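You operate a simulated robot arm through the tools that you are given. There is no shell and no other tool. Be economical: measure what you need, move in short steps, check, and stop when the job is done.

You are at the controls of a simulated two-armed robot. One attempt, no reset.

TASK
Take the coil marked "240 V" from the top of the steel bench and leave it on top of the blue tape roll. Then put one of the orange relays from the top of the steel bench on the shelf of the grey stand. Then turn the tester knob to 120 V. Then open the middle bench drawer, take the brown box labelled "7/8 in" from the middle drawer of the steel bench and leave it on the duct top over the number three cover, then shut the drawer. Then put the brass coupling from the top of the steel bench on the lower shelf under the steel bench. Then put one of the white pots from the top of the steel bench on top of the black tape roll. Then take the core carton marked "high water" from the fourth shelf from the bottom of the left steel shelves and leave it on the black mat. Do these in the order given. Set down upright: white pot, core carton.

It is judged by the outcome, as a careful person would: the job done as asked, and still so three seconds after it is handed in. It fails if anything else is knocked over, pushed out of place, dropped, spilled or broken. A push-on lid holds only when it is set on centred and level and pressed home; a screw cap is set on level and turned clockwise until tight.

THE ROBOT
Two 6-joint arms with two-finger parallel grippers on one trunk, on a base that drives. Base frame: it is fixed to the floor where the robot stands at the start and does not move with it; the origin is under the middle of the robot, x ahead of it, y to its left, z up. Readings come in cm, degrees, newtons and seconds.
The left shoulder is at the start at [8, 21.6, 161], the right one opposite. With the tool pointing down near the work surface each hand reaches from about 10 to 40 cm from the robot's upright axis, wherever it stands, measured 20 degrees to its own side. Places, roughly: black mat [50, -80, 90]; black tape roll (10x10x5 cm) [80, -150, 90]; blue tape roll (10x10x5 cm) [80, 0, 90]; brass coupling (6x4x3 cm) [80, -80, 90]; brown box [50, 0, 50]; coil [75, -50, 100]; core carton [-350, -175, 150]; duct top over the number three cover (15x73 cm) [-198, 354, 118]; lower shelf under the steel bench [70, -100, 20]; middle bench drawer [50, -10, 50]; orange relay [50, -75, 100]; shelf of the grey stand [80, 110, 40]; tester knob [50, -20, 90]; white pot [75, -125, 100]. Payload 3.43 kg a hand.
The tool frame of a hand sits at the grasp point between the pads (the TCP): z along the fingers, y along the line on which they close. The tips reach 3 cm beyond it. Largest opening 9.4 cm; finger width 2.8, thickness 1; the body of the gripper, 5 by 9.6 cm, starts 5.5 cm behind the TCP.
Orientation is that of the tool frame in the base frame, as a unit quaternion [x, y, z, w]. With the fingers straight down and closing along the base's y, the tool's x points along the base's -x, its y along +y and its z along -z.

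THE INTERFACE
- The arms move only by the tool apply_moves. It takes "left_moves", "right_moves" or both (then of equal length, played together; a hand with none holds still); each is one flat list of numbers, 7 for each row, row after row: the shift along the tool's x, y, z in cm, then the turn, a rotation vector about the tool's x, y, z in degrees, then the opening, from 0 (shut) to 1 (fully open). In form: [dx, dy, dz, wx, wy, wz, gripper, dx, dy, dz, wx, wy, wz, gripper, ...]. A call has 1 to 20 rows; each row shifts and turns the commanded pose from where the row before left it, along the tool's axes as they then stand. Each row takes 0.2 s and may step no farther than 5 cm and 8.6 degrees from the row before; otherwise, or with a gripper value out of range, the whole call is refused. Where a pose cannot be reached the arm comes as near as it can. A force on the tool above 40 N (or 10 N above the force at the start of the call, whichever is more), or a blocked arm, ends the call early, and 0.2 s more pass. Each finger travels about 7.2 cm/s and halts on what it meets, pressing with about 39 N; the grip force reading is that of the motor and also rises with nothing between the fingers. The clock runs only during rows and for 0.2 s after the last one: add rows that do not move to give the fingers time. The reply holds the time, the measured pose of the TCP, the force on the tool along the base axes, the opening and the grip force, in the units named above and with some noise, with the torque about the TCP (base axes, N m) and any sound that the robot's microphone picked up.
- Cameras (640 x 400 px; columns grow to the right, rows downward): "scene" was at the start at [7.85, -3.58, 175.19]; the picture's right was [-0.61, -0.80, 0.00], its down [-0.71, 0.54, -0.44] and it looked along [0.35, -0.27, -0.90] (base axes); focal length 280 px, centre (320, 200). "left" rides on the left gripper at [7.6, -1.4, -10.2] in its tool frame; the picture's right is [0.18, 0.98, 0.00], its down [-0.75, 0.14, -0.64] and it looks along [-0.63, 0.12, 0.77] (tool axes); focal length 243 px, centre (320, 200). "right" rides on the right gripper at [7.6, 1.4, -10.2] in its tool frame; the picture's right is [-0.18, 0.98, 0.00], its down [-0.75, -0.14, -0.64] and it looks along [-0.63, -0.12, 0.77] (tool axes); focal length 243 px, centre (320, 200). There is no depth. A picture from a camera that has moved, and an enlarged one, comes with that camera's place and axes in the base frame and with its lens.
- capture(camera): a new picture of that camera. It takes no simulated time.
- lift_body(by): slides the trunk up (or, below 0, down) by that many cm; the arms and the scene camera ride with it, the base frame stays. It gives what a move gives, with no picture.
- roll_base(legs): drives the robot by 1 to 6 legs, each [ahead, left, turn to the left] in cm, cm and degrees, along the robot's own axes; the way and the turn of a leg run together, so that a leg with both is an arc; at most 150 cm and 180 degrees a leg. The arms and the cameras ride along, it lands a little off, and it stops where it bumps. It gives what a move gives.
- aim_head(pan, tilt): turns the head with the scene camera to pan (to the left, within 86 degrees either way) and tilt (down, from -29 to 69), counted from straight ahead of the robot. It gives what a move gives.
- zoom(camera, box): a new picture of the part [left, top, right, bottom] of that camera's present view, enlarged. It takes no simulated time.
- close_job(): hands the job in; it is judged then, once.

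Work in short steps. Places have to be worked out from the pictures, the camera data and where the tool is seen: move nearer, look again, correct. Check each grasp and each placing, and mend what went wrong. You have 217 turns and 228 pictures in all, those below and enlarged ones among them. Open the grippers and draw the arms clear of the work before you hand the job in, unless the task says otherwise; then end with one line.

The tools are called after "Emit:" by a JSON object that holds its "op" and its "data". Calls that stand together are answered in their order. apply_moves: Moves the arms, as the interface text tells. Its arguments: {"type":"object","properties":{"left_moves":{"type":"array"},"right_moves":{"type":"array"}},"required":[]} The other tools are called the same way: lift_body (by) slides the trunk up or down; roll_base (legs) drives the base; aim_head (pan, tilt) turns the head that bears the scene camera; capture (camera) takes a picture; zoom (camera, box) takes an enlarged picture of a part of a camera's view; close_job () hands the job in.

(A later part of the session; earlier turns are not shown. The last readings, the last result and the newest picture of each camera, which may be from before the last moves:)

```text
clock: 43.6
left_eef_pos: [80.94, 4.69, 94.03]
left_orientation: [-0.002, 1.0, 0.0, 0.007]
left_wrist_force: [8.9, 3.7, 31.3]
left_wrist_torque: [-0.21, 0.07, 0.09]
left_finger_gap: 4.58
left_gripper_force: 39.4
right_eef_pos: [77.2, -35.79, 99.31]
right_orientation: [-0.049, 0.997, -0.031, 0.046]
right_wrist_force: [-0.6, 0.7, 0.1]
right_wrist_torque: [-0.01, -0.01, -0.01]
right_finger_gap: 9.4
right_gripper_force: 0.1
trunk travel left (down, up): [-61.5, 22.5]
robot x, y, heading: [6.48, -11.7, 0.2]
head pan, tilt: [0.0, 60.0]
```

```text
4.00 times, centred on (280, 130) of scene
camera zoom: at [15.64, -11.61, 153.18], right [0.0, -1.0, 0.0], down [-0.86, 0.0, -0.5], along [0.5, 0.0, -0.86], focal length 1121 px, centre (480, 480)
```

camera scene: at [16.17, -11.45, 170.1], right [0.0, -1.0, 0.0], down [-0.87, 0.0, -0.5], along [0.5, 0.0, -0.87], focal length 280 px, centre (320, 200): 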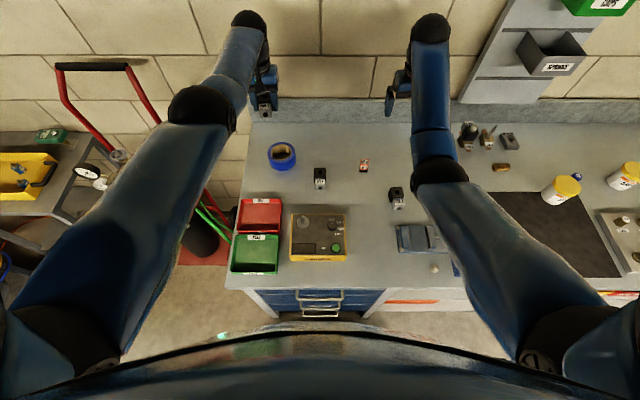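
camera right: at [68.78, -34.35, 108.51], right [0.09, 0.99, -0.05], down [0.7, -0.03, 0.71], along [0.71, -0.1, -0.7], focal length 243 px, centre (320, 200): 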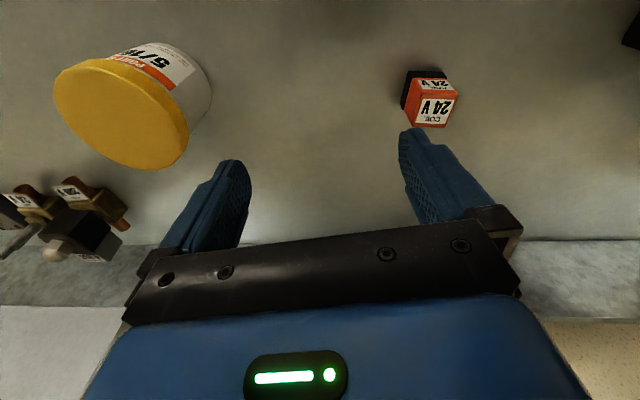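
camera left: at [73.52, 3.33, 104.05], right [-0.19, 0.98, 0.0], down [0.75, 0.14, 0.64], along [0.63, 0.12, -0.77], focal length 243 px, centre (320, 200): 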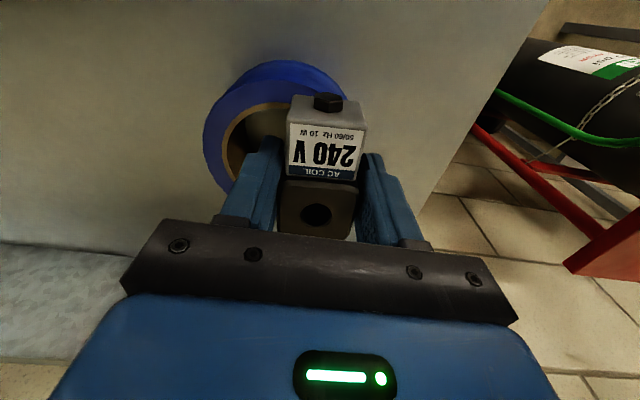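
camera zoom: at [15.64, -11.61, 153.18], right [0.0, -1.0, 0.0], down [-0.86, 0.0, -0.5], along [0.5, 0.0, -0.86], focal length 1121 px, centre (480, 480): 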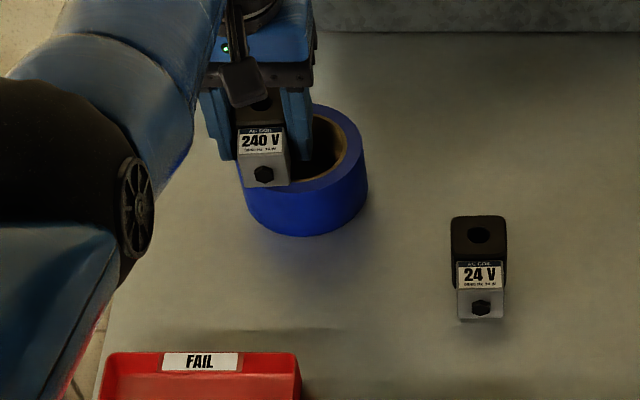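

Contact reached, but in the scene the coil sits about 3.4 cm off-centre. Lift slightly, shift 1.3 cm inward and lower again.

Emit:
{"op": "apply_moves", "data": {"left_moves": [0, 0, -1.2, 0, 0, 0, 0.05, 0, -1.3, 0, 0, 0, 0, 0.05, 0, 0, 0.4, 0, 0, 0, 0.05, 0, 0, 0.3, 0, 0, 0, 0.05, 0, 0, 0, 0, 0, 0, 0.05]}}

Emit:
{"op": "zoom", "data": {"camera": "scene", "box": [200, 80, 360, 180]}}

```text
clock: 44.8
left_eef_pos: [80.7, 3.35, 93.73]
left_orientation: [0.0, 1.0, 0.0, 0.002]
left_wrist_force: [-2.9, -2.1, 13.7]
left_wrist_torque: [-0.13, 0.25, -0.01]
left_finger_gap: 4.58
left_gripper_force: 39.1
right_eef_pos: [77.16, -35.72, 99.15]
right_orientation: [-0.049, 0.997, -0.031, 0.044]
right_wrist_force: [-0.1, -0.4, -0.3]
right_wrist_torque: [-0.01, 0.0, 0.0]
right_finger_gap: 9.39
right_gripper_force: 0.0
trunk travel left (down, up): [-61.5, 22.5]
robot x, y, heading: [6.45, -12.21, 0.1]
head pan, tilt: [0.0, 60.0]
```

```text
4.00 times, centred on (280, 130) of scene
camera zoom: at [15.77, -11.66, 153.14], right [0.0, -1.0, 0.0], down [-0.87, 0.0, -0.5], along [0.5, 0.0, -0.87], focal length 1121 px, centre (480, 480)
```

zoom: 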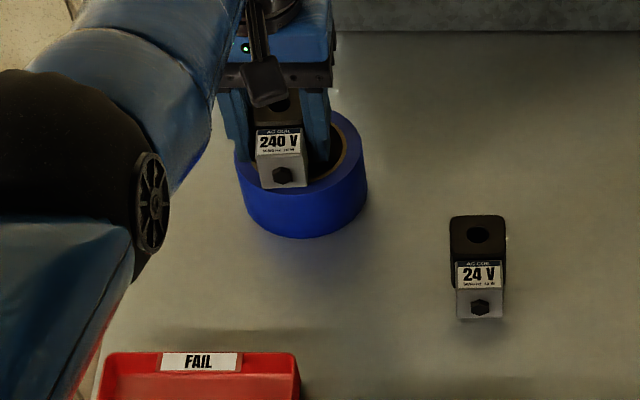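

Well placed now and in contact. Open modestly and rise.

Emit:
{"op": "apply_moves", "data": {"left_moves": [0, 0, 0, 0, 0, 0, 0.6, 0, 0, 0, 0, 0, 0, 0.62, 0, 0, -1, 0, 0, 0, 0.62, 0, 0, -2, 0, 0, 0, 0.62, 0, 0, -3, 0, 0, 0, 0.7, 0, 0, -3, 0, 0, 0, 0.7]}}

Emit:
{"op": "lift_body", "data": {"by": 10}}

Emit:
{"op": "capture", "data": {"camera": "left"}}

Emit:
{"op": "zoom", "data": {"camera": "scene", "box": [200, 80, 360, 180]}}

```text
clock: 46.2
left_eef_pos: [80.97, 3.45, 102.55]
left_orientation: [-0.001, 1.0, 0.001, 0.0]
left_wrist_force: [0.6, 0.4, -0.1]
left_wrist_torque: [0.0, 0.01, 0.03]
left_finger_gap: 6.6
left_gripper_force: 0.1
right_eef_pos: [77.29, -35.81, 99.07]
right_orientation: [-0.049, 0.997, -0.031, 0.045]
right_wrist_force: [-0.1, -0.1, -0.1]
right_wrist_torque: [-0.01, 0.03, -0.02]
right_finger_gap: 9.39
right_gripper_force: 0.0
trunk travel left (down, up): [-61.5, 22.5]
robot x, y, heading: [6.63, -11.95, 0.1]
head pan, tilt: [0.0, 60.0]
```

```text
clock: 47.5
left_eef_pos: [81.05, 3.46, 112.41]
left_orientation: [-0.001, 1.0, 0.0, 0.0]
left_wrist_force: [0.1, 1.5, 0.4]
left_wrist_torque: [0.01, -0.02, 0.03]
left_finger_gap: 6.56
left_gripper_force: 0.0
right_eef_pos: [77.54, -35.72, 108.99]
right_orientation: [-0.05, 0.997, -0.03, 0.044]
right_wrist_force: [-0.2, -0.2, 0.2]
right_wrist_torque: [-0.01, 0.02, 0.0]
right_finger_gap: 9.38
right_gripper_force: 0.1
trunk travel left (down, up): [-71.5, 12.5]
robot x, y, heading: [6.48, -12.06, 0.3]
head pan, tilt: [0.0, 60.0]
```

```text
193 pictures are left
camera left: at [73.52, 2.0, 122.6], right [-0.19, 0.98, 0.0], down [0.75, 0.14, 0.64], along [0.63, 0.12, -0.77], focal length 243 px, centre (320, 200)
```

left: 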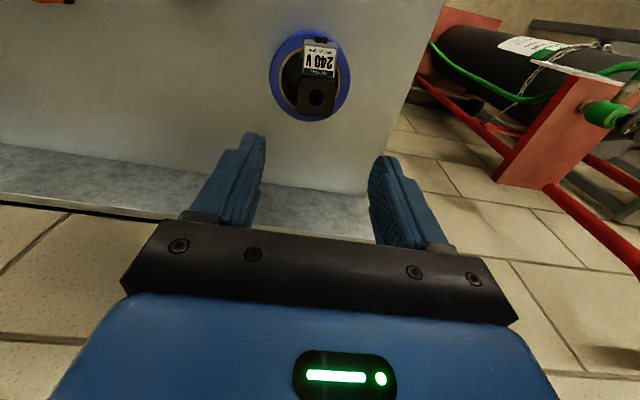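

```text
4.00 times, centred on (280, 130) of scene
camera zoom: at [16.11, -11.54, 163.1], right [0.0, -1.0, 0.0], down [-0.87, 0.0, -0.5], along [0.5, 0.0, -0.87], focal length 1121 px, centre (480, 480)
```

zoom: 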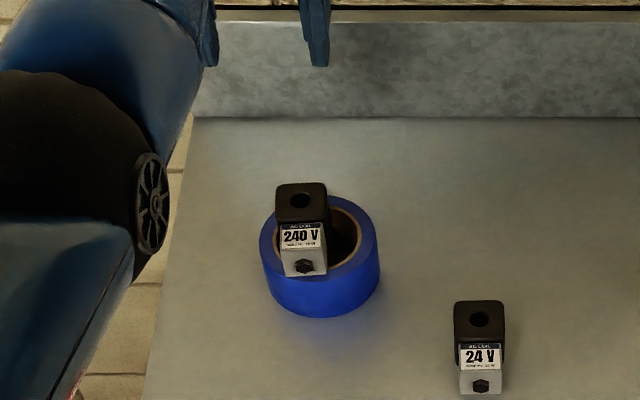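

The coil rests properly on the blue roll. Next the relay: I'll shift right so that the left hand is near the 24 V relay, and pitch the left tool forward 40° so the relay can later be set under the stand top.

Emit:
{"op": "roll_base", "data": {"legs": [[0, -26, 0]]}}

Emit:
{"op": "apply_moves", "data": {"left_moves": [0, 0, 0, 0, -8, 0, 0.7, 0, 0, 0, 0, -8, 0, 0.7, 0, 0, 0, 0, -8, 0, 0.7, 0, 0, 0, 0, -8, 0, 0.7, 0, 0, 0, 0, -8, 0, 0.7]}}

Emit:
{"op": "capture", "data": {"camera": "left"}}

Emit:
{"op": "capture", "data": {"camera": "scene"}}

```text
clock: 49.4
left_eef_pos: [81.13, -22.9, 112.47]
left_orientation: [-0.002, 1.0, 0.0, 0.0]
left_wrist_force: [-0.8, 0.7, -0.3]
left_wrist_torque: [0.02, -0.03, 0.0]
left_finger_gap: 6.57
left_gripper_force: 0.1
right_eef_pos: [77.54, -62.18, 109.09]
right_orientation: [-0.049, 0.997, -0.032, 0.045]
right_wrist_force: [-0.3, 0.5, 0.1]
right_wrist_torque: [-0.02, 0.0, 0.0]
right_finger_gap: 9.42
right_gripper_force: 0.2
trunk travel left (down, up): [-71.5, 12.5]
robot x, y, heading: [6.45, -38.36, 0.3]
head pan, tilt: [0.0, 60.0]
```

```text
clock: 50.6
left_eef_pos: [81.03, -23.06, 112.59]
left_orientation: [-0.002, 0.939, 0.0, 0.343]
left_wrist_force: [0.7, -0.3, -0.1]
left_wrist_torque: [0.01, 0.03, 0.04]
left_finger_gap: 6.55
left_gripper_force: 0.1
right_eef_pos: [77.47, -62.23, 109.09]
right_orientation: [-0.05, 0.997, -0.031, 0.045]
right_wrist_force: [0.1, 0.7, 0.0]
right_wrist_torque: [-0.01, -0.03, -0.01]
right_finger_gap: 9.37
right_gripper_force: 0.0
trunk travel left (down, up): [-71.5, 12.5]
robot x, y, heading: [6.65, -38.43, -0.0]
head pan, tilt: [0.0, 60.0]
```

```text
191 pictures are left
camera left: at [68.68, -24.56, 115.37], right [-0.14, 0.98, -0.12], down [0.16, 0.14, 0.98], along [0.98, 0.12, -0.18], focal length 243 px, centre (320, 200)
```

left: 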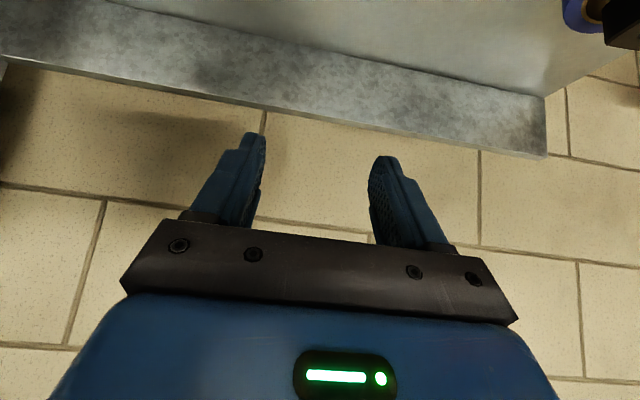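

```text
190 pictures are left
camera scene: at [16.08, -38.15, 163.12], right [0.0, -1.0, 0.0], down [-0.87, 0.0, -0.5], along [0.5, 0.0, -0.87], focal length 280 px, centre (320, 200)
```

scene: 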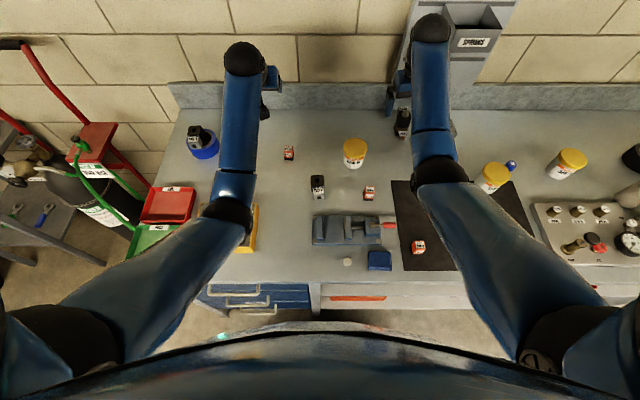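

Relay is at ≈[78,-27.3]. The right arm must get out of the way before lowering: I'll back the base 6 cm and retract the right hand toward the robot's side.

Emit:
{"op": "roll_base", "data": {"legs": [[-6, 0, 0]]}}

Emit:
{"op": "apply_moves", "data": {"right_moves": [4, 0, 1, 0, 0, 0, 1, 4, 0, 1, 0, 0, 0, 1, 4, -1, 1, 0, 0, 0, 1, 4, -1, 1, 0, 0, 0, 1, 4, -1, 1, 0, 0, 0, 1, 4, -1, 0.5, 0, 0, 0, 1, 4, -1, 0, 0, 0, 0, 1, 4, -1, 0, 0, 0, 0, 1, 4, -1, 0, 0, 0, 0, 1, 4, -1, 0, 0, 0, 0, 1, 4, -1, 0, 0, 0, 0, 1, 4, -1, 0, 0, 0, 0, 1]}}

Emit:
{"op": "capture", "data": {"camera": "scene"}}

```text
clock: 51.6
left_eef_pos: [76.2, -23.21, 111.75]
left_orientation: [-0.003, 0.941, 0.001, 0.338]
left_wrist_force: [0.9, 0.3, -0.6]
left_wrist_torque: [0.0, -0.01, 0.0]
left_finger_gap: 6.58
left_gripper_force: 0.2
right_eef_pos: [72.64, -62.34, 108.5]
right_orientation: [-0.051, 0.997, -0.03, 0.041]
right_wrist_force: [0.7, 0.0, -1.2]
right_wrist_torque: [-0.05, 0.1, -0.01]
right_finger_gap: 9.38
right_gripper_force: 0.0
trunk travel left (down, up): [-71.5, 12.5]
robot x, y, heading: [0.53, -38.53, 0.0]
head pan, tilt: [0.0, 60.0]
```

```text
clock: 54.2
left_eef_pos: [75.02, -23.21, 112.57]
left_orientation: [-0.002, 0.939, 0.0, 0.343]
left_wrist_force: [0.0, 0.1, 0.2]
left_wrist_torque: [-0.01, 0.03, -0.01]
left_finger_gap: 6.63
left_gripper_force: 0.2
right_eef_pos: [28.63, -78.04, 94.64]
right_orientation: [-0.051, 0.997, -0.031, 0.046]
right_wrist_force: [-0.1, -1.0, 0.0]
right_wrist_torque: [0.01, -0.03, 0.0]
right_finger_gap: 9.4
right_gripper_force: 0.0
right hand out of reach, approached as far as the arm can: row 1, 2, 3, 4, 5, 6, 7
trunk travel left (down, up): [-71.5, 12.5]
robot x, y, heading: [0.59, -38.62, 0.4]
head pan, tilt: [0.0, 60.0]
```

```text
189 pictures are left
camera scene: at [10.23, -38.24, 163.12], right [0.01, -1.0, 0.0], down [-0.87, 0.0, -0.5], along [0.5, 0.0, -0.87], focal length 280 px, centre (320, 200)
```

scene: 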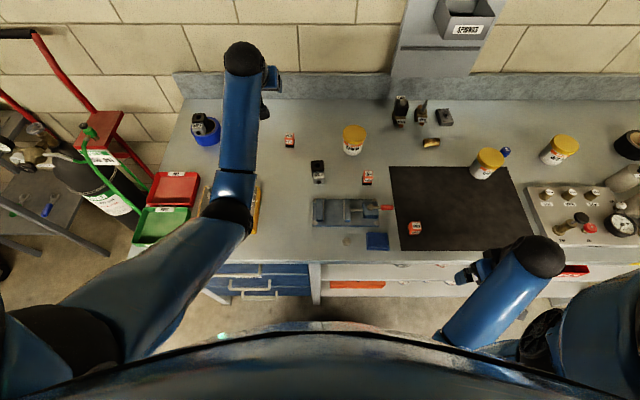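

Pull the right hand a further few cm back, away from the bench edge (x≈34–36).

Emit:
{"op": "apply_moves", "data": {"right_moves": [2.5, -1.5, 0, 0, 0, 0, 1, 2.5, -1.5, 0, 0, 0, 0, 1, 2.5, -1.5, 0, 0, 0, 0, 1]}}

Emit:
{"op": "capture", "data": {"camera": "right"}}

```text
clock: 55.0
left_eef_pos: [75.28, -23.1, 112.49]
left_orientation: [-0.003, 0.94, 0.001, 0.342]
left_wrist_force: [0.0, -0.1, 0.1]
left_wrist_torque: [-0.03, 0.01, 0.01]
left_finger_gap: 6.58
left_gripper_force: 0.1
right_eef_pos: [22.31, -83.31, 94.31]
right_orientation: [-0.05, 0.997, -0.031, 0.044]
right_wrist_force: [0.1, -0.8, 0.3]
right_wrist_torque: [-0.01, 0.01, -0.01]
right_finger_gap: 9.41
right_gripper_force: 0.0
trunk travel left (down, up): [-71.5, 12.5]
robot x, y, heading: [0.85, -38.28, 0.4]
head pan, tilt: [0.0, 60.0]
```

```text
188 pictures are left
camera right: at [13.64, -81.93, 103.81], right [0.09, 1.0, -0.05], down [0.7, -0.03, 0.71], along [0.71, -0.1, -0.7], focal length 243 px, centre (320, 200)
```

right: 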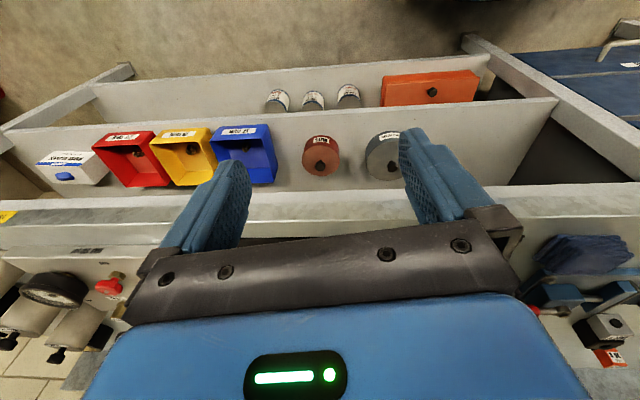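

The right arm is safely parked. Move the left hand over the relay and lower the trunk 18 cm.

Emit:
{"op": "apply_moves", "data": {"left_moves": [-1, -2.1, 0.9, 0, 0, 0, 0.7, -1, -2.1, 0.9, 0, 0, 0, 0.7]}}

Emit:
{"op": "lift_body", "data": {"by": -17}}

Emit:
{"op": "capture", "data": {"camera": "left"}}

Emit:
{"op": "zoom", "data": {"camera": "scene", "box": [200, 80, 400, 205]}}

```text
clock: 55.6
left_eef_pos: [77.91, -27.32, 112.15]
left_orientation: [-0.004, 0.94, 0.003, 0.342]
left_wrist_force: [-0.3, -0.6, -0.5]
left_wrist_torque: [0.03, 0.02, 0.02]
left_finger_gap: 6.56
left_gripper_force: 0.0
right_eef_pos: [22.41, -83.28, 94.33]
right_orientation: [-0.051, 0.997, -0.03, 0.044]
right_wrist_force: [0.4, -0.4, 0.2]
right_wrist_torque: [0.01, 0.02, -0.01]
right_finger_gap: 9.4
right_gripper_force: 0.1
trunk travel left (down, up): [-71.5, 12.5]
robot x, y, heading: [0.59, -38.53, 0.4]
head pan, tilt: [0.0, 60.0]
```

```text
clock: 57.5
left_eef_pos: [77.84, -27.25, 95.33]
left_orientation: [-0.002, 0.94, 0.001, 0.342]
left_wrist_force: [-1.2, 0.7, 0.0]
left_wrist_torque: [-0.01, -0.02, 0.02]
left_finger_gap: 6.6
left_gripper_force: 0.1
right_eef_pos: [22.27, -83.21, 77.44]
right_orientation: [-0.051, 0.997, -0.031, 0.045]
right_wrist_force: [0.1, -0.9, 0.4]
right_wrist_torque: [-0.01, -0.01, 0.01]
right_finger_gap: 9.43
right_gripper_force: 0.1
trunk travel left (down, up): [-54.5, 29.5]
robot x, y, heading: [0.5, -38.8, 0.1]
head pan, tilt: [0.0, 60.0]
```

```text
187 pictures are left
camera left: at [65.51, -28.67, 98.13], right [-0.15, 0.98, -0.12], down [0.16, 0.14, 0.98], along [0.98, 0.12, -0.18], focal length 243 px, centre (320, 200)
```

left: 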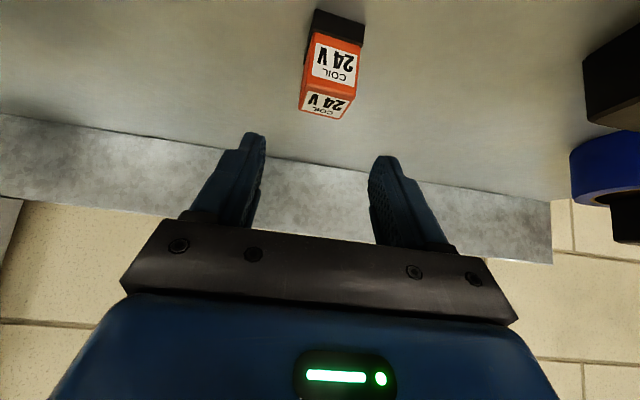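

```text
3.20 times, centred on (300, 142) of scene
camera zoom: at [10.33, -38.27, 146.11], right [0.0, -1.0, 0.0], down [-0.87, 0.0, -0.5], along [0.5, 0.0, -0.87], focal length 896 px, centre (384, 384)
```

zoom: 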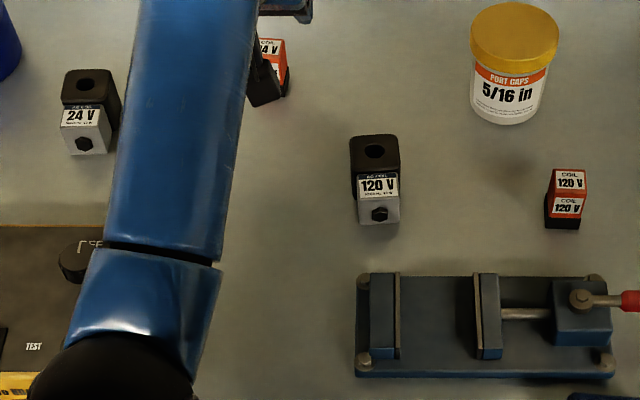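

Relay spans x 77.7–80.3, z 85–89.8, y≈-27.4. Lower the pitched hand around it and close.

Emit:
{"op": "apply_moves", "data": {"left_moves": [0.86, 0, 1.5, 0, 0, 0, 0.7, 0.86, 0, 1.5, 0, 0, 0, 0.7, 0.86, 0, 1.5, 0, 0, 0, 0.7, 0.76, 0, 1.4, 0, 0, 0, 0.7, 0, 0, 0, 0, 0, 0, 0.3, 0, 0, 0, 0, 0, 0, 0.05, 0, 0, 0, 0, 0, 0, 0.05, 0, 0, 0, 0, 0, 0, 0.05]}}

Emit:
{"op": "capture", "data": {"camera": "left"}}

```text
clock: 59.3
left_eef_pos: [78.89, -27.19, 89.13]
left_orientation: [-0.002, 0.937, 0.0, 0.348]
left_wrist_force: [-0.7, 4.5, 27.4]
left_wrist_torque: [0.23, -0.24, 0.0]
left_finger_gap: 3.13
left_gripper_force: 39.5
right_eef_pos: [22.11, -83.18, 77.59]
right_orientation: [-0.05, 0.997, -0.031, 0.047]
right_wrist_force: [-0.6, -0.1, 0.7]
right_wrist_torque: [-0.02, -0.01, -0.02]
right_finger_gap: 9.42
right_gripper_force: 0.1
trunk travel left (down, up): [-54.5, 29.5]
robot x, y, heading: [0.74, -38.35, 0.4]
head pan, tilt: [0.0, 60.0]
```

```text
185 pictures are left
camera left: at [66.57, -28.65, 91.91], right [-0.15, 0.98, -0.12], down [0.15, 0.14, 0.98], along [0.98, 0.12, -0.17], focal length 243 px, centre (320, 200)
```

left: 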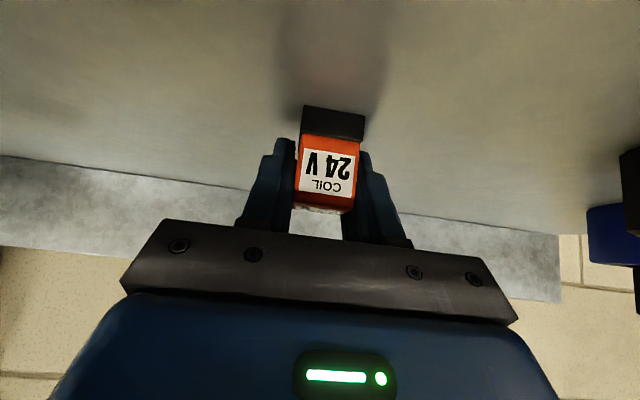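

Relay held. Lift, then back off 40 cm before driving left to avoid the gas cart, and look at the stand.

Emit:
{"op": "lift_body", "data": {"by": 26}}

Emit:
{"op": "roll_base", "data": {"legs": [[-40, 0, 0], [0, 60, 0]]}}

Emit:
{"op": "aim_head", "data": {"pan": 35, "tilt": 35}}

Emit:
{"op": "capture", "data": {"camera": "scene"}}

Emit:
{"op": "capture", "data": {"camera": "left"}}

```text
clock: 62.0
left_eef_pos: [79.04, -27.18, 114.47]
left_orientation: [-0.003, 0.94, 0.001, 0.342]
left_wrist_force: [-0.4, -0.1, -1.6]
left_wrist_torque: [-0.02, 0.0, -0.03]
left_finger_gap: 3.09
left_gripper_force: 38.9
right_eef_pos: [22.47, -83.23, 103.35]
right_orientation: [-0.051, 0.997, -0.031, 0.045]
right_wrist_force: [0.2, -0.5, 0.5]
right_wrist_torque: [0.04, -0.01, 0.01]
right_finger_gap: 9.38
right_gripper_force: 0.0
trunk travel left (down, up): [-80.5, 3.5]
robot x, y, heading: [0.55, -38.35, 0.1]
head pan, tilt: [0.0, 60.0]
```

```text
clock: 67.5
left_eef_pos: [37.72, 31.52, 114.43]
left_orientation: [0.003, 0.939, 0.0, 0.343]
left_wrist_force: [0.4, -0.3, -0.5]
left_wrist_torque: [0.02, -0.01, -0.02]
left_finger_gap: 3.12
left_gripper_force: 38.8
right_eef_pos: [-19.83, -23.73, 103.25]
right_orientation: [-0.045, 0.998, -0.03, 0.044]
right_wrist_force: [-0.4, -1.4, 0.3]
right_wrist_torque: [0.01, -0.01, -0.04]
right_finger_gap: 9.41
right_gripper_force: 0.1
trunk travel left (down, up): [-80.5, 3.5]
robot x, y, heading: [-40.48, 21.32, -0.3]
head pan, tilt: [0.0, 60.0]
```

```text
clock: 68.5
left_eef_pos: [37.73, 31.83, 114.58]
left_orientation: [0.003, 0.94, -0.001, 0.342]
left_wrist_force: [-0.9, 0.0, -0.7]
left_wrist_torque: [0.0, -0.03, -0.02]
left_finger_gap: 3.15
left_gripper_force: 39.4
right_eef_pos: [-19.61, -23.54, 103.39]
right_orientation: [-0.044, 0.998, -0.031, 0.044]
right_wrist_force: [-0.1, 0.5, -0.3]
right_wrist_torque: [0.0, 0.02, -0.01]
right_finger_gap: 9.4
right_gripper_force: 0.1
trunk travel left (down, up): [-80.5, 3.5]
robot x, y, heading: [-40.77, 21.55, -0.2]
head pan, tilt: [35.0, 35.0]
```

```text
184 pictures are left
camera scene: at [-30.52, 26.65, 175.53], right [0.57, -0.82, 0.0], down [-0.47, -0.33, -0.82], along [0.67, 0.46, -0.57], focal length 280 px, centre (320, 200)
```

scene: 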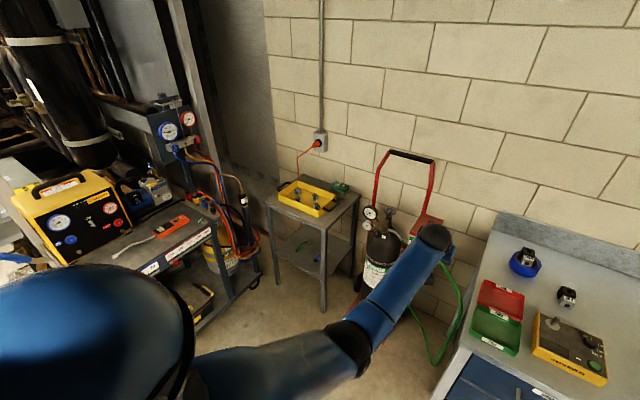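

```text
183 pictures are left
camera left: at [25.43, 30.51, 117.37], right [-0.13, 0.98, -0.12], down [0.17, 0.14, 0.98], along [0.98, 0.11, -0.18], focal length 243 px, centre (320, 200)
```

left: 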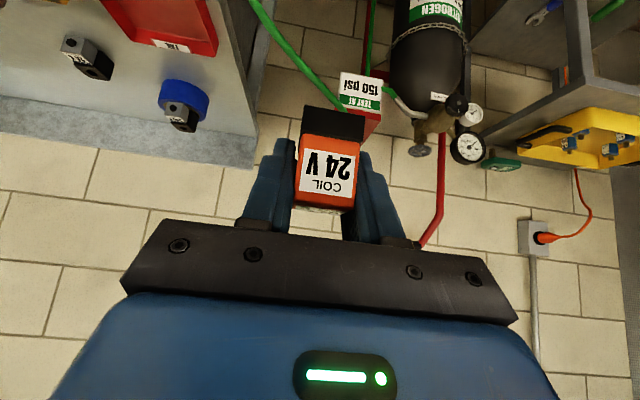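

Stand front is at x≈66, y≈91–131, top z≈75. Zoom on the stand shelf and the cart.

Emit:
{"op": "zoom", "data": {"camera": "scene", "box": [100, 160, 420, 360]}}

```text
2.00 times, centred on (260, 260) of scene
camera zoom: at [-30.52, 26.65, 175.53], right [0.57, -0.82, 0.0], down [-0.47, -0.33, -0.82], along [0.67, 0.46, -0.57], focal length 560 px, centre (440, 80)
```

zoom: 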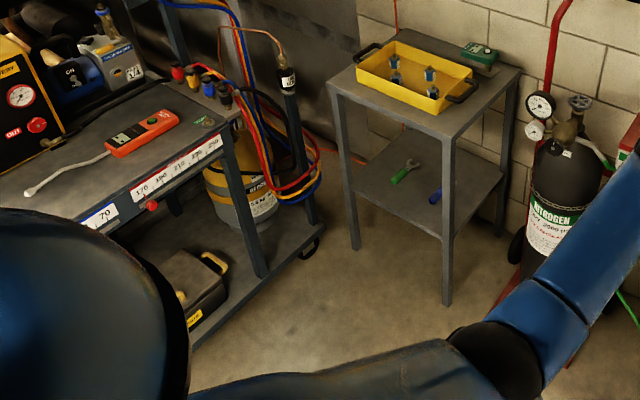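

Shelf at z≈34; free spot ≈[72.5,110]. Drive left to y≈99.7 while backed off, then lower the trunk and view.

Emit:
{"op": "roll_base", "data": {"legs": [[0, 78, 0.2]]}}

Emit:
{"op": "lift_body", "data": {"by": -72}}

Emit:
{"op": "aim_head", "data": {"pan": 5, "tilt": 40}}

Emit:
{"op": "capture", "data": {"camera": "scene"}}

Emit:
{"op": "capture", "data": {"camera": "left"}}

```text
clock: 72.8
left_eef_pos: [38.95, 108.5, 114.51]
left_orientation: [0.01, 0.94, -0.003, 0.342]
left_wrist_force: [-0.8, -0.3, -1.3]
left_wrist_torque: [-0.01, 0.02, 0.02]
left_finger_gap: 3.11
left_gripper_force: 38.7
right_eef_pos: [-19.23, 54.06, 103.29]
right_orientation: [-0.038, 0.998, -0.031, 0.044]
right_wrist_force: [-0.9, 0.0, 0.7]
right_wrist_torque: [0.02, 0.0, 0.0]
right_finger_gap: 9.38
right_gripper_force: 0.1
trunk travel left (down, up): [-80.5, 3.5]
robot x, y, heading: [-39.71, 99.25, -1.1]
head pan, tilt: [35.0, 35.0]
```

```text
refused: -72 is not a number from -40 to 40
```

```text
clock: 73.7
left_eef_pos: [38.92, 108.7, 114.46]
left_orientation: [0.01, 0.94, -0.003, 0.341]
left_wrist_force: [-0.2, 0.5, -1.0]
left_wrist_torque: [0.02, -0.04, 0.02]
left_finger_gap: 3.16
left_gripper_force: 39.0
right_eef_pos: [-19.32, 54.19, 103.44]
right_orientation: [-0.037, 0.998, -0.032, 0.044]
right_wrist_force: [0.1, 0.9, -1.0]
right_wrist_torque: [-0.02, 0.01, -0.01]
right_finger_gap: 9.4
right_gripper_force: 0.0
trunk travel left (down, up): [-80.5, 3.5]
robot x, y, heading: [-39.57, 99.49, -1.3]
head pan, tilt: [5.0, 40.0]
```

```text
181 pictures are left
camera scene: at [-28.24, 100.14, 174.78], right [0.07, -1.0, 0.0], down [-0.64, -0.04, -0.77], along [0.76, 0.05, -0.64], focal length 280 px, centre (320, 200)
```

scene: 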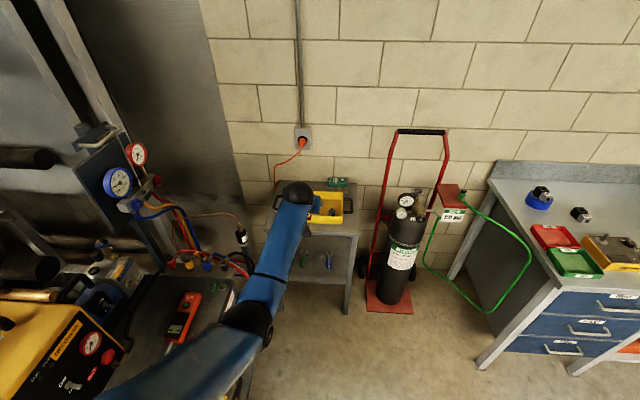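

```text
180 pictures are left
camera left: at [26.6, 107.53, 117.37], right [-0.12, 0.99, -0.12], down [0.17, 0.14, 0.98], along [0.98, 0.1, -0.18], focal length 243 px, centre (320, 200)
```

left: 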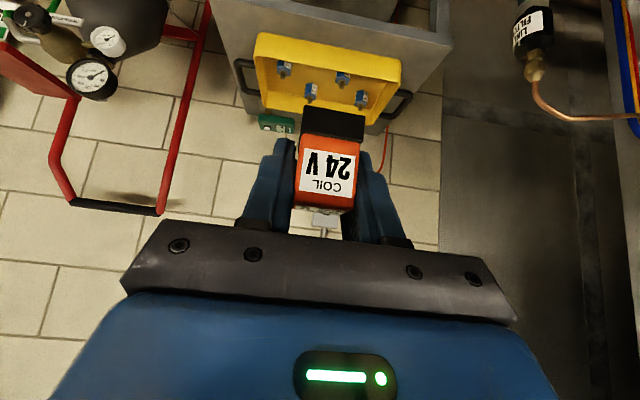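

Lower the trunk in two goes, correct heading and shift 2 cm right.

Emit:
{"op": "roll_base", "data": {"legs": [[0, -2, 1.2]]}}

Emit:
{"op": "lift_body", "data": {"by": -40}}

Emit:
{"op": "lift_body", "data": {"by": -30}}

Emit:
{"op": "capture", "data": {"camera": "scene"}}

Emit:
{"op": "capture", "data": {"camera": "left"}}

```text
clock: 74.5
left_eef_pos: [38.61, 108.71, 114.59]
left_orientation: [-0.002, 0.94, -0.001, 0.342]
left_wrist_force: [-1.0, 0.1, -0.6]
left_wrist_torque: [-0.06, -0.03, -0.03]
left_finger_gap: 3.08
left_gripper_force: 39.7
right_eef_pos: [-18.28, 52.83, 103.44]
right_orientation: [-0.049, 0.997, -0.033, 0.044]
right_wrist_force: [0.4, 0.5, 0.3]
right_wrist_torque: [-0.03, 0.01, 0.01]
right_finger_gap: 9.4
right_gripper_force: 0.1
trunk travel left (down, up): [-80.5, 3.5]
robot x, y, heading: [-39.72, 97.58, -0.0]
head pan, tilt: [5.0, 40.0]
```

```text
clock: 78.3
left_eef_pos: [38.64, 108.33, 74.54]
left_orientation: [-0.001, 0.94, 0.0, 0.342]
left_wrist_force: [0.8, -0.5, -0.2]
left_wrist_torque: [0.02, 0.01, 0.02]
left_finger_gap: 3.09
left_gripper_force: 38.9
right_eef_pos: [-18.29, 52.54, 63.31]
right_orientation: [-0.049, 0.997, -0.032, 0.043]
right_wrist_force: [0.3, 0.4, 0.2]
right_wrist_torque: [0.0, 0.03, 0.02]
right_finger_gap: 9.39
right_gripper_force: 0.0
trunk travel left (down, up): [-40.5, 43.5]
robot x, y, heading: [-39.82, 97.33, 0.1]
head pan, tilt: [5.0, 40.0]
```

```text
clock: 81.3
left_eef_pos: [38.65, 108.26, 44.53]
left_orientation: [-0.001, 0.94, 0.001, 0.342]
left_wrist_force: [0.0, 0.5, -1.4]
left_wrist_torque: [0.0, -0.03, 0.05]
left_finger_gap: 3.12
left_gripper_force: 38.8
right_eef_pos: [-18.26, 52.5, 33.4]
right_orientation: [-0.049, 0.997, -0.03, 0.044]
right_wrist_force: [0.1, 0.2, -0.5]
right_wrist_torque: [-0.01, -0.01, -0.01]
right_finger_gap: 9.37
right_gripper_force: 0.1
trunk travel left (down, up): [-10.5, 73.5]
robot x, y, heading: [-39.85, 97.2, -0.1]
head pan, tilt: [5.0, 40.0]
```

```text
179 pictures are left
camera scene: at [-28.3, 98.28, 104.79], right [0.09, -1.0, 0.0], down [-0.64, -0.06, -0.77], along [0.76, 0.07, -0.64], focal length 280 px, centre (320, 200)
```

scene: 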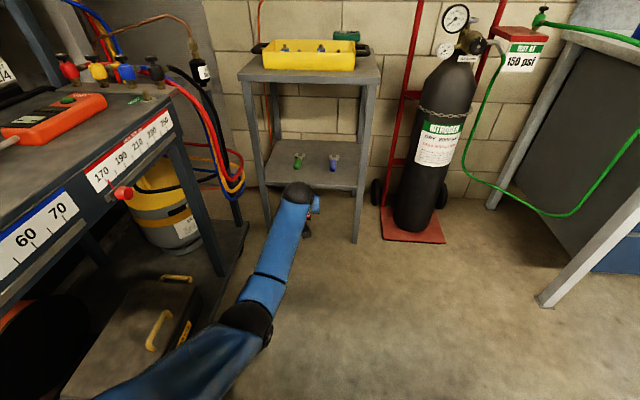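

```text
178 pictures are left
camera left: at [26.37, 106.92, 47.39], right [-0.14, 0.98, -0.12], down [0.16, 0.14, 0.98], along [0.98, 0.12, -0.18], focal length 243 px, centre (320, 200)
```

left: 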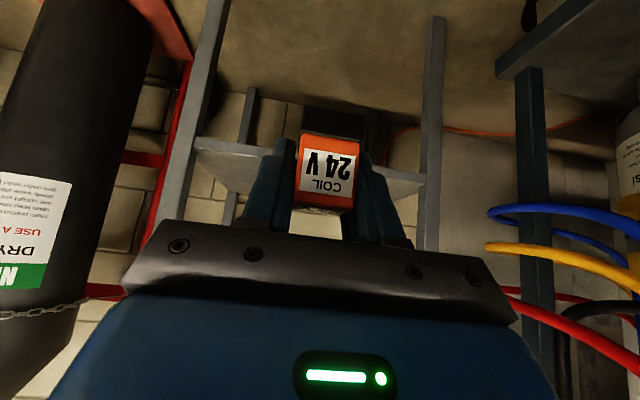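

Shelf z≈33, opening y 91–132; the hand is at y 108. Drive forward in two steps.

Emit:
{"op": "roll_base", "data": {"legs": [[20, 0, 0]]}}

Emit:
{"op": "capture", "data": {"camera": "scene"}}

Emit:
{"op": "capture", "data": {"camera": "left"}}

```text
clock: 82.9
left_eef_pos: [58.87, 108.18, 44.42]
left_orientation: [0.001, 0.94, 0.0, 0.342]
left_wrist_force: [0.1, -0.2, -0.6]
left_wrist_torque: [-0.01, -0.03, 0.0]
left_finger_gap: 3.12
left_gripper_force: 39.1
right_eef_pos: [1.74, 52.46, 33.37]
right_orientation: [-0.047, 0.997, -0.031, 0.044]
right_wrist_force: [0.6, 0.8, -0.2]
right_wrist_torque: [-0.02, 0.03, -0.02]
right_finger_gap: 9.39
right_gripper_force: 0.0
trunk travel left (down, up): [-10.5, 73.5]
robot x, y, heading: [-19.4, 97.45, -0.1]
head pan, tilt: [5.0, 40.0]
```

```text
177 pictures are left
camera scene: at [-8.08, 98.24, 104.77], right [0.09, -1.0, 0.0], down [-0.64, -0.05, -0.77], along [0.76, 0.07, -0.64], focal length 280 px, centre (320, 200)
```

scene: 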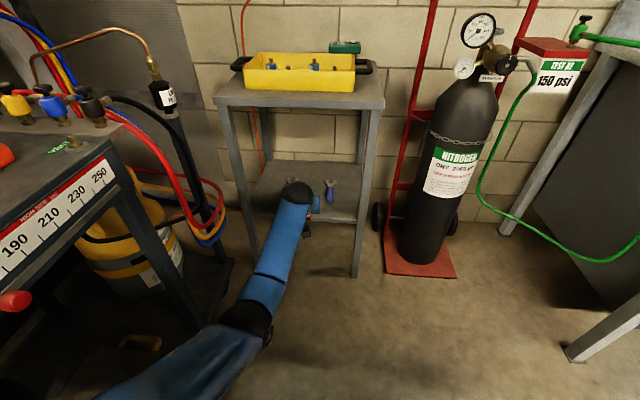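

```text
176 pictures are left
camera left: at [46.57, 106.72, 47.33], right [-0.14, 0.98, -0.12], down [0.17, 0.14, 0.98], along [0.98, 0.12, -0.18], focal length 243 px, centre (320, 200)
```

left: 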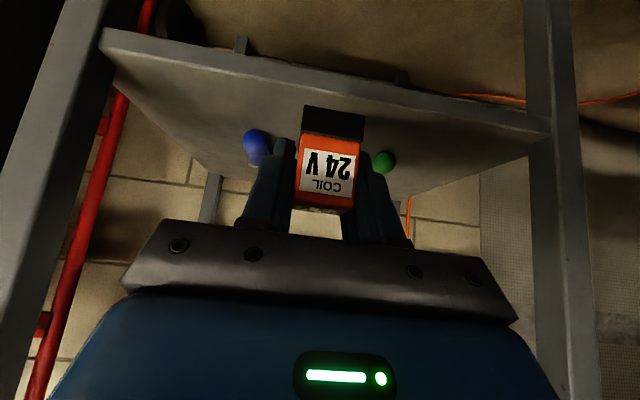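

Gap between the blue and green handles is y 101–119; the hand at 108 is fine. Drive 13.5 cm further in.

Emit:
{"op": "roll_base", "data": {"legs": [[13.5, 0.5, 0]]}}

Emit:
{"op": "capture", "data": {"camera": "left"}}

Emit:
{"op": "capture", "data": {"camera": "scene"}}

```text
clock: 84.2
left_eef_pos: [72.12, 108.66, 44.52]
left_orientation: [0.001, 0.94, 0.0, 0.342]
left_wrist_force: [-1.2, -0.6, -0.4]
left_wrist_torque: [0.02, 0.01, 0.03]
left_finger_gap: 3.11
left_gripper_force: 39.4
right_eef_pos: [14.86, 52.99, 33.32]
right_orientation: [-0.047, 0.997, -0.031, 0.044]
right_wrist_force: [-1.1, -0.2, 0.2]
right_wrist_torque: [-0.01, 0.0, 0.02]
right_finger_gap: 9.42
right_gripper_force: 0.1
trunk travel left (down, up): [-10.5, 73.5]
robot x, y, heading: [-6.48, 97.61, -0.0]
head pan, tilt: [5.0, 40.0]
```

```text
175 pictures are left
camera left: at [59.76, 107.24, 47.32], right [-0.14, 0.98, -0.12], down [0.17, 0.14, 0.98], along [0.98, 0.12, -0.18], focal length 243 px, centre (320, 200)
```

left: 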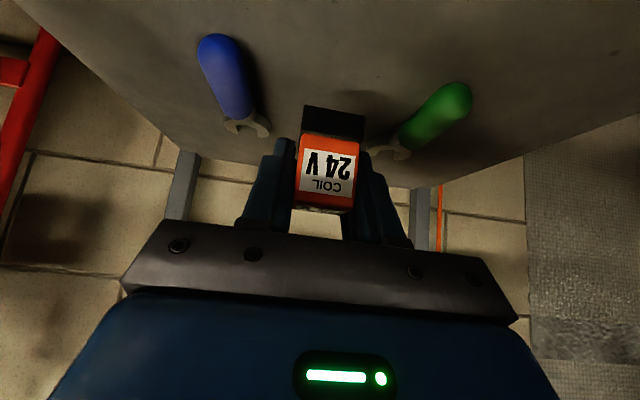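

```text
174 pictures are left
camera scene: at [5.13, 98.74, 104.77], right [0.09, -1.0, 0.0], down [-0.64, -0.06, -0.77], along [0.76, 0.07, -0.64], focal length 280 px, centre (320, 200)
```

scene: 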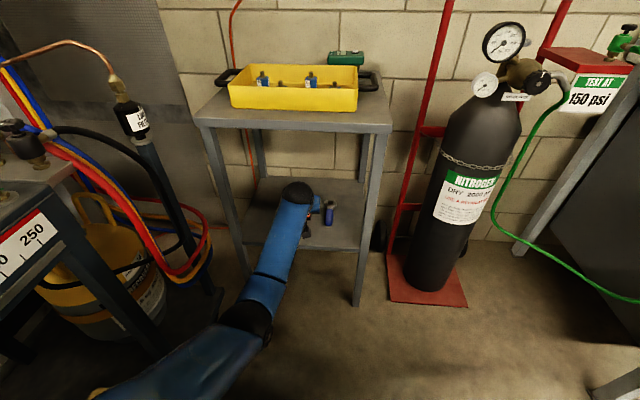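

Clear of both handles. Lower the relay straight down, slowly at the end.

Emit:
{"op": "apply_moves", "data": {"left_moves": [1.29, 0, 1.53, 0, 0, 0, 0.05, 1.29, 0, 1.53, 0, 0, 0, 0.05, 0.64, 0, 0.77, 0, 0, 0, 0.05, 0.32, 0, 0.38, 0, 0, 0, 0.05, 0.2, 0, 0.23, 0, 0, 0, 0.05, 0.2, 0, 0.23, 0, 0, 0, 0.05, 0, 0, 0, 0, 0, 0, 0.05]}}

Emit:
{"op": "capture", "data": {"camera": "left"}}

```text
clock: 85.8
left_eef_pos: [72.07, 108.61, 38.35]
left_orientation: [0.001, 0.94, -0.001, 0.341]
left_wrist_force: [0.1, 1.5, 0.1]
left_wrist_torque: [0.03, 0.0, 0.01]
left_finger_gap: 3.12
left_gripper_force: 39.1
right_eef_pos: [14.84, 52.93, 33.37]
right_orientation: [-0.048, 0.997, -0.031, 0.045]
right_wrist_force: [-0.1, 0.0, -0.6]
right_wrist_torque: [-0.02, -0.02, 0.0]
right_finger_gap: 9.39
right_gripper_force: 0.1
trunk travel left (down, up): [-10.5, 73.5]
robot x, y, heading: [-6.12, 97.58, -0.2]
head pan, tilt: [5.0, 40.0]
```

```text
173 pictures are left
camera left: at [59.81, 107.29, 41.29], right [-0.14, 0.98, -0.12], down [0.16, 0.14, 0.98], along [0.98, 0.12, -0.18], focal length 243 px, centre (320, 200)
```

left: 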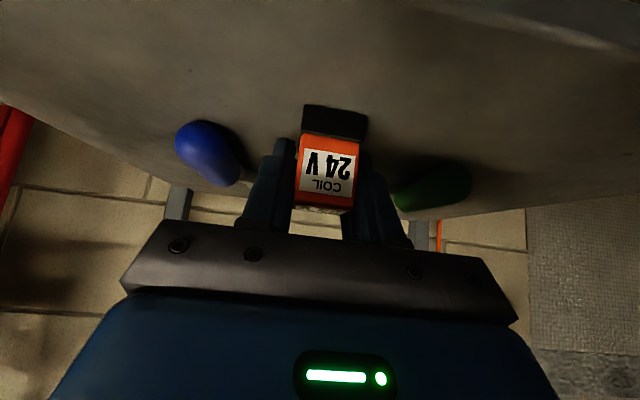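

No contact yet; continue down in small steps.

Emit:
{"op": "apply_moves", "data": {"left_moves": [0.26, 0, 0.31, 0, 0, 0, 0.05, 0.26, 0, 0.31, 0, 0, 0, 0.05, 0.26, 0, 0.31, 0, 0, 0, 0.05, 0.26, 0, 0.31, 0, 0, 0, 0.05, 0, 0, 0, 0, 0, 0, 0.05]}}

```text
clock: 86.8
left_eef_pos: [72.53, 108.6, 38.17]
left_orientation: [0.0, 0.936, -0.001, 0.353]
left_wrist_force: [1.3, -0.3, 14.5]
left_wrist_torque: [0.03, 0.32, 0.02]
left_finger_gap: 3.08
left_gripper_force: 38.6
right_eef_pos: [15.0, 53.05, 33.39]
right_orientation: [-0.049, 0.997, -0.031, 0.045]
right_wrist_force: [0.0, 0.4, -1.1]
right_wrist_torque: [0.0, 0.0, 0.0]
right_finger_gap: 9.43
right_gripper_force: 0.0
trunk travel left (down, up): [-10.5, 73.5]
robot x, y, heading: [-6.19, 97.68, 0.2]
head pan, tilt: [5.0, 40.0]
stopped in row 4 (left hand): the force on the tool passed its limit at 43 N (the readings are from after the stop); the commanded pose is now the measured one
```

Contact with the shelf. Release and withdraw along the finger axis.

Emit:
{"op": "apply_moves", "data": {"left_moves": [-0.2, 0, -0.2, 0, 0, 0, 0.05, 0, 0, 0, 0, 0, 0, 0.5, 0, 0, 0, 0, 0, 0, 0.6, 0, 0, -1, 0, 0, 0, 0.6, 0, 0, -2, 0, 0, 0, 0.6, 0, 0, -3, 0, 0, 0, 0.6, 0, 0, -3, 0, 0, 0, 0.6]}}

Emit:
{"op": "capture", "data": {"camera": "left"}}

```text
clock: 88.4
left_eef_pos: [66.52, 108.71, 44.61]
left_orientation: [-0.001, 0.937, 0.0, 0.348]
left_wrist_force: [1.3, -0.3, 0.3]
left_wrist_torque: [-0.03, 0.02, 0.03]
left_finger_gap: 5.66
left_gripper_force: 0.1
right_eef_pos: [14.94, 53.02, 33.32]
right_orientation: [-0.048, 0.997, -0.031, 0.044]
right_wrist_force: [-0.2, 0.3, 0.1]
right_wrist_torque: [-0.04, 0.03, -0.04]
right_finger_gap: 9.41
right_gripper_force: 0.1
trunk travel left (down, up): [-10.5, 73.5]
robot x, y, heading: [-6.18, 98.06, -0.1]
head pan, tilt: [5.0, 40.0]
```

```text
172 pictures are left
camera left: at [54.12, 107.31, 47.37], right [-0.14, 0.98, -0.12], down [0.15, 0.14, 0.98], along [0.98, 0.12, -0.17], focal length 243 px, centre (320, 200)
```

left: 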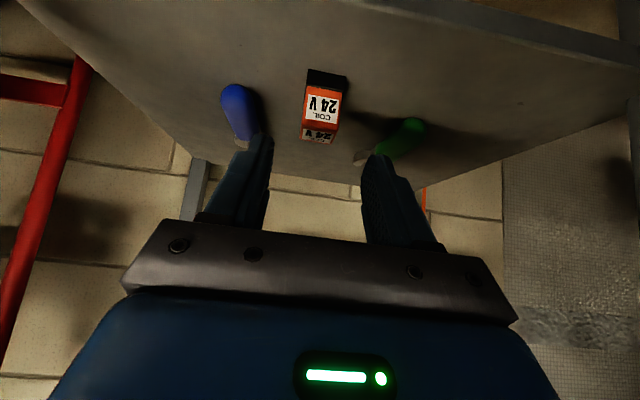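

Relay stands on the shelf. Back off, raise the trunk, and drive to the tester.

Emit:
{"op": "roll_base", "data": {"legs": [[-34, 0, 0]]}}

Emit:
{"op": "lift_body", "data": {"by": 40}}

Emit:
{"op": "lift_body", "data": {"by": 33}}

Emit:
{"op": "roll_base", "data": {"legs": [[0, -125, 0]]}}

Emit:
{"op": "aim_head", "data": {"pan": 0, "tilt": 50}}

Emit:
{"op": "capture", "data": {"camera": "scene"}}

```text
clock: 90.6
left_eef_pos: [32.49, 109.06, 44.58]
left_orientation: [-0.002, 0.937, 0.001, 0.349]
left_wrist_force: [0.7, 0.0, -0.2]
left_wrist_torque: [-0.02, -0.01, 0.01]
left_finger_gap: 5.65
left_gripper_force: 0.0
right_eef_pos: [-18.9, 53.16, 33.49]
right_orientation: [-0.051, 0.997, -0.031, 0.045]
right_wrist_force: [0.3, 0.3, 0.3]
right_wrist_torque: [0.01, 0.01, -0.01]
right_finger_gap: 9.38
right_gripper_force: 0.1
trunk travel left (down, up): [-10.5, 73.5]
robot x, y, heading: [-40.33, 98.04, 0.5]
head pan, tilt: [5.0, 40.0]
```

```text
clock: 94.5
left_eef_pos: [32.49, 108.96, 84.66]
left_orientation: [-0.003, 0.937, 0.001, 0.349]
left_wrist_force: [0.0, -0.2, 0.8]
left_wrist_torque: [-0.01, -0.01, 0.0]
left_finger_gap: 5.64
left_gripper_force: 0.1
right_eef_pos: [-18.69, 53.06, 73.36]
right_orientation: [-0.051, 0.997, -0.031, 0.044]
right_wrist_force: [0.9, 0.0, -0.2]
right_wrist_torque: [-0.01, -0.01, -0.03]
right_finger_gap: 9.42
right_gripper_force: 0.1
trunk travel left (down, up): [-50.5, 33.5]
robot x, y, heading: [-40.42, 97.6, 0.4]
head pan, tilt: [5.0, 40.0]
```

```text
clock: 97.7
left_eef_pos: [32.4, 109.05, 117.61]
left_orientation: [-0.002, 0.937, 0.0, 0.348]
left_wrist_force: [-0.8, 0.4, 0.2]
left_wrist_torque: [-0.02, -0.05, -0.02]
left_finger_gap: 5.65
left_gripper_force: 0.1
right_eef_pos: [-18.7, 52.98, 106.34]
right_orientation: [-0.05, 0.997, -0.031, 0.045]
right_wrist_force: [1.2, 0.5, -0.3]
right_wrist_torque: [-0.01, 0.01, 0.01]
right_finger_gap: 9.37
right_gripper_force: 0.1
trunk travel left (down, up): [-83.5, 0.5]
robot x, y, heading: [-40.55, 97.2, 0.4]
head pan, tilt: [5.0, 40.0]
```

```text
clock: 104.0
left_eef_pos: [31.59, -16.99, 117.71]
left_orientation: [0.011, 0.937, -0.005, 0.349]
left_wrist_force: [-0.7, -0.3, 0.3]
left_wrist_torque: [0.05, 0.0, -0.01]
left_finger_gap: 5.66
left_gripper_force: 0.1
right_eef_pos: [-21.39, -71.48, 106.42]
right_orientation: [-0.036, 0.998, -0.031, 0.045]
right_wrist_force: [0.0, 0.0, 0.5]
right_wrist_torque: [-0.02, -0.02, 0.0]
right_finger_gap: 9.41
right_gripper_force: 0.0
trunk travel left (down, up): [-83.5, 0.5]
robot x, y, heading: [-41.52, -26.21, -1.3]
head pan, tilt: [5.0, 40.0]
```

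```text
clock: 104.7
left_eef_pos: [31.54, -17.07, 117.75]
left_orientation: [0.012, 0.937, -0.006, 0.349]
left_wrist_force: [1.2, -0.4, -0.7]
left_wrist_torque: [-0.01, -0.02, -0.01]
left_finger_gap: 5.64
left_gripper_force: 0.0
right_eef_pos: [-21.34, -71.51, 106.43]
right_orientation: [-0.035, 0.998, -0.031, 0.044]
right_wrist_force: [0.4, -0.2, 0.9]
right_wrist_torque: [-0.01, 0.01, 0.02]
right_finger_gap: 9.41
right_gripper_force: 0.1
trunk travel left (down, up): [-83.5, 0.5]
robot x, y, heading: [-41.36, -26.35, -1.5]
head pan, tilt: [0.0, 50.0]
```

```text
171 pictures are left
camera scene: at [-30.97, -26.17, 176.37], right [-0.02, -1.0, 0.0], down [-0.77, 0.02, -0.64], along [0.64, -0.02, -0.77], focal length 280 px, centre (320, 200)
```

scene: 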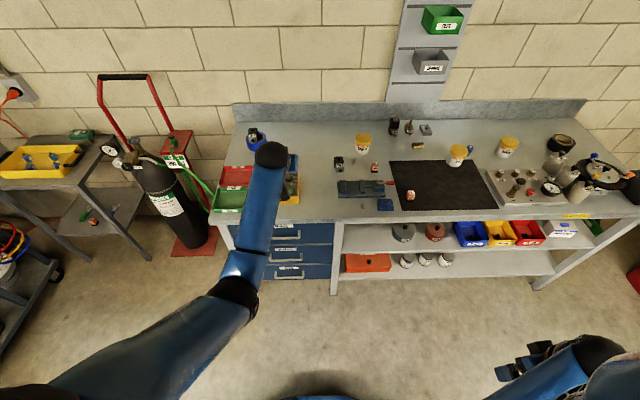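

I'll return the left tool to vertical, then drive forward so that the hand hovers over the tester.

Emit:
{"op": "apply_moves", "data": {"left_moves": [0, 0, 0, 0, 8.2, 0, 0.6, 0, 0, 0, 0, 8.2, 0, 0.6, 0, 0, 0, 0, 8.2, 0, 0.6, 0, 0, 0, 0, 8.2, 0, 0.6, 0, 0, 0, 0, 8.1, 0, 0.6]}}

Emit:
{"op": "roll_base", "data": {"legs": [[22, 0, 1.4]]}}

Emit:
{"op": "capture", "data": {"camera": "left"}}

```text
clock: 105.9
left_eef_pos: [31.6, -17.06, 117.72]
left_orientation: [0.012, 1.0, 0.0, -0.002]
left_wrist_force: [-0.4, 0.5, -0.2]
left_wrist_torque: [-0.01, 0.02, 0.03]
left_finger_gap: 5.65
left_gripper_force: 0.1
right_eef_pos: [-21.4, -71.51, 106.29]
right_orientation: [-0.036, 0.998, -0.032, 0.044]
right_wrist_force: [0.1, -0.5, -0.6]
right_wrist_torque: [0.0, -0.01, 0.01]
right_finger_gap: 9.41
right_gripper_force: 0.1
trunk travel left (down, up): [-83.5, 0.5]
robot x, y, heading: [-41.65, -26.27, -1.4]
head pan, tilt: [0.0, 50.0]
```

```text
clock: 107.5
left_eef_pos: [52.06, -14.82, 118.1]
left_orientation: [-0.004, 1.0, 0.0, 0.001]
left_wrist_force: [0.1, -0.7, 0.5]
left_wrist_torque: [0.01, -0.04, 0.02]
left_finger_gap: 5.64
left_gripper_force: 0.0
right_eef_pos: [0.93, -71.03, 106.45]
right_orientation: [-0.051, 0.997, -0.03, 0.048]
right_wrist_force: [-0.2, 0.6, -0.6]
right_wrist_torque: [-0.02, -0.01, -0.02]
right_finger_gap: 9.4
right_gripper_force: 0.2
trunk travel left (down, up): [-83.5, 0.5]
robot x, y, heading: [-20.18, -26.3, 0.7]
head pan, tilt: [0.0, 50.0]
```

```text
170 pictures are left
camera left: at [44.62, -16.31, 128.19], right [-0.19, 0.98, 0.0], down [0.75, 0.15, 0.64], along [0.63, 0.12, -0.77], focal length 243 px, centre (320, 200)
```

left: 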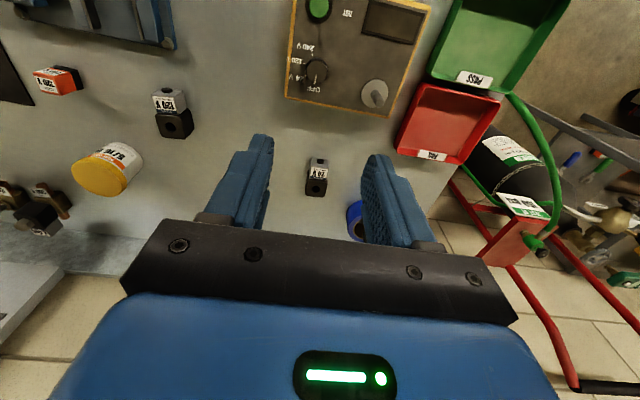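

Emit:
{"op": "zoom", "data": {"camera": "left", "box": [260, 0, 452, 120]}}

```text
3.33 times, centred on (356, 60) of left
camera zoom: at [44.62, -16.31, 128.19], right [-0.19, 0.98, 0.0], down [0.75, 0.15, 0.64], along [0.63, 0.12, -0.77], focal length 809 px, centre (200, 667)
```

zoom: 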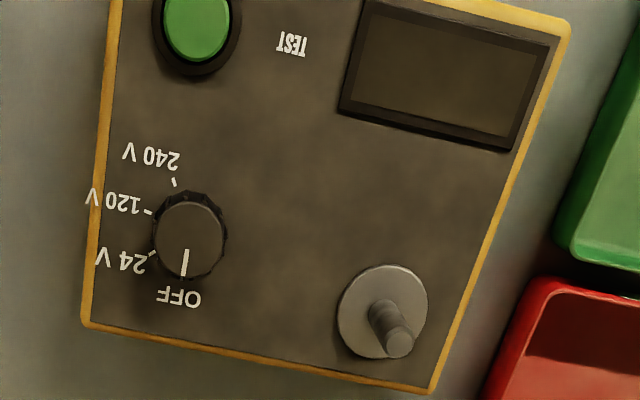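

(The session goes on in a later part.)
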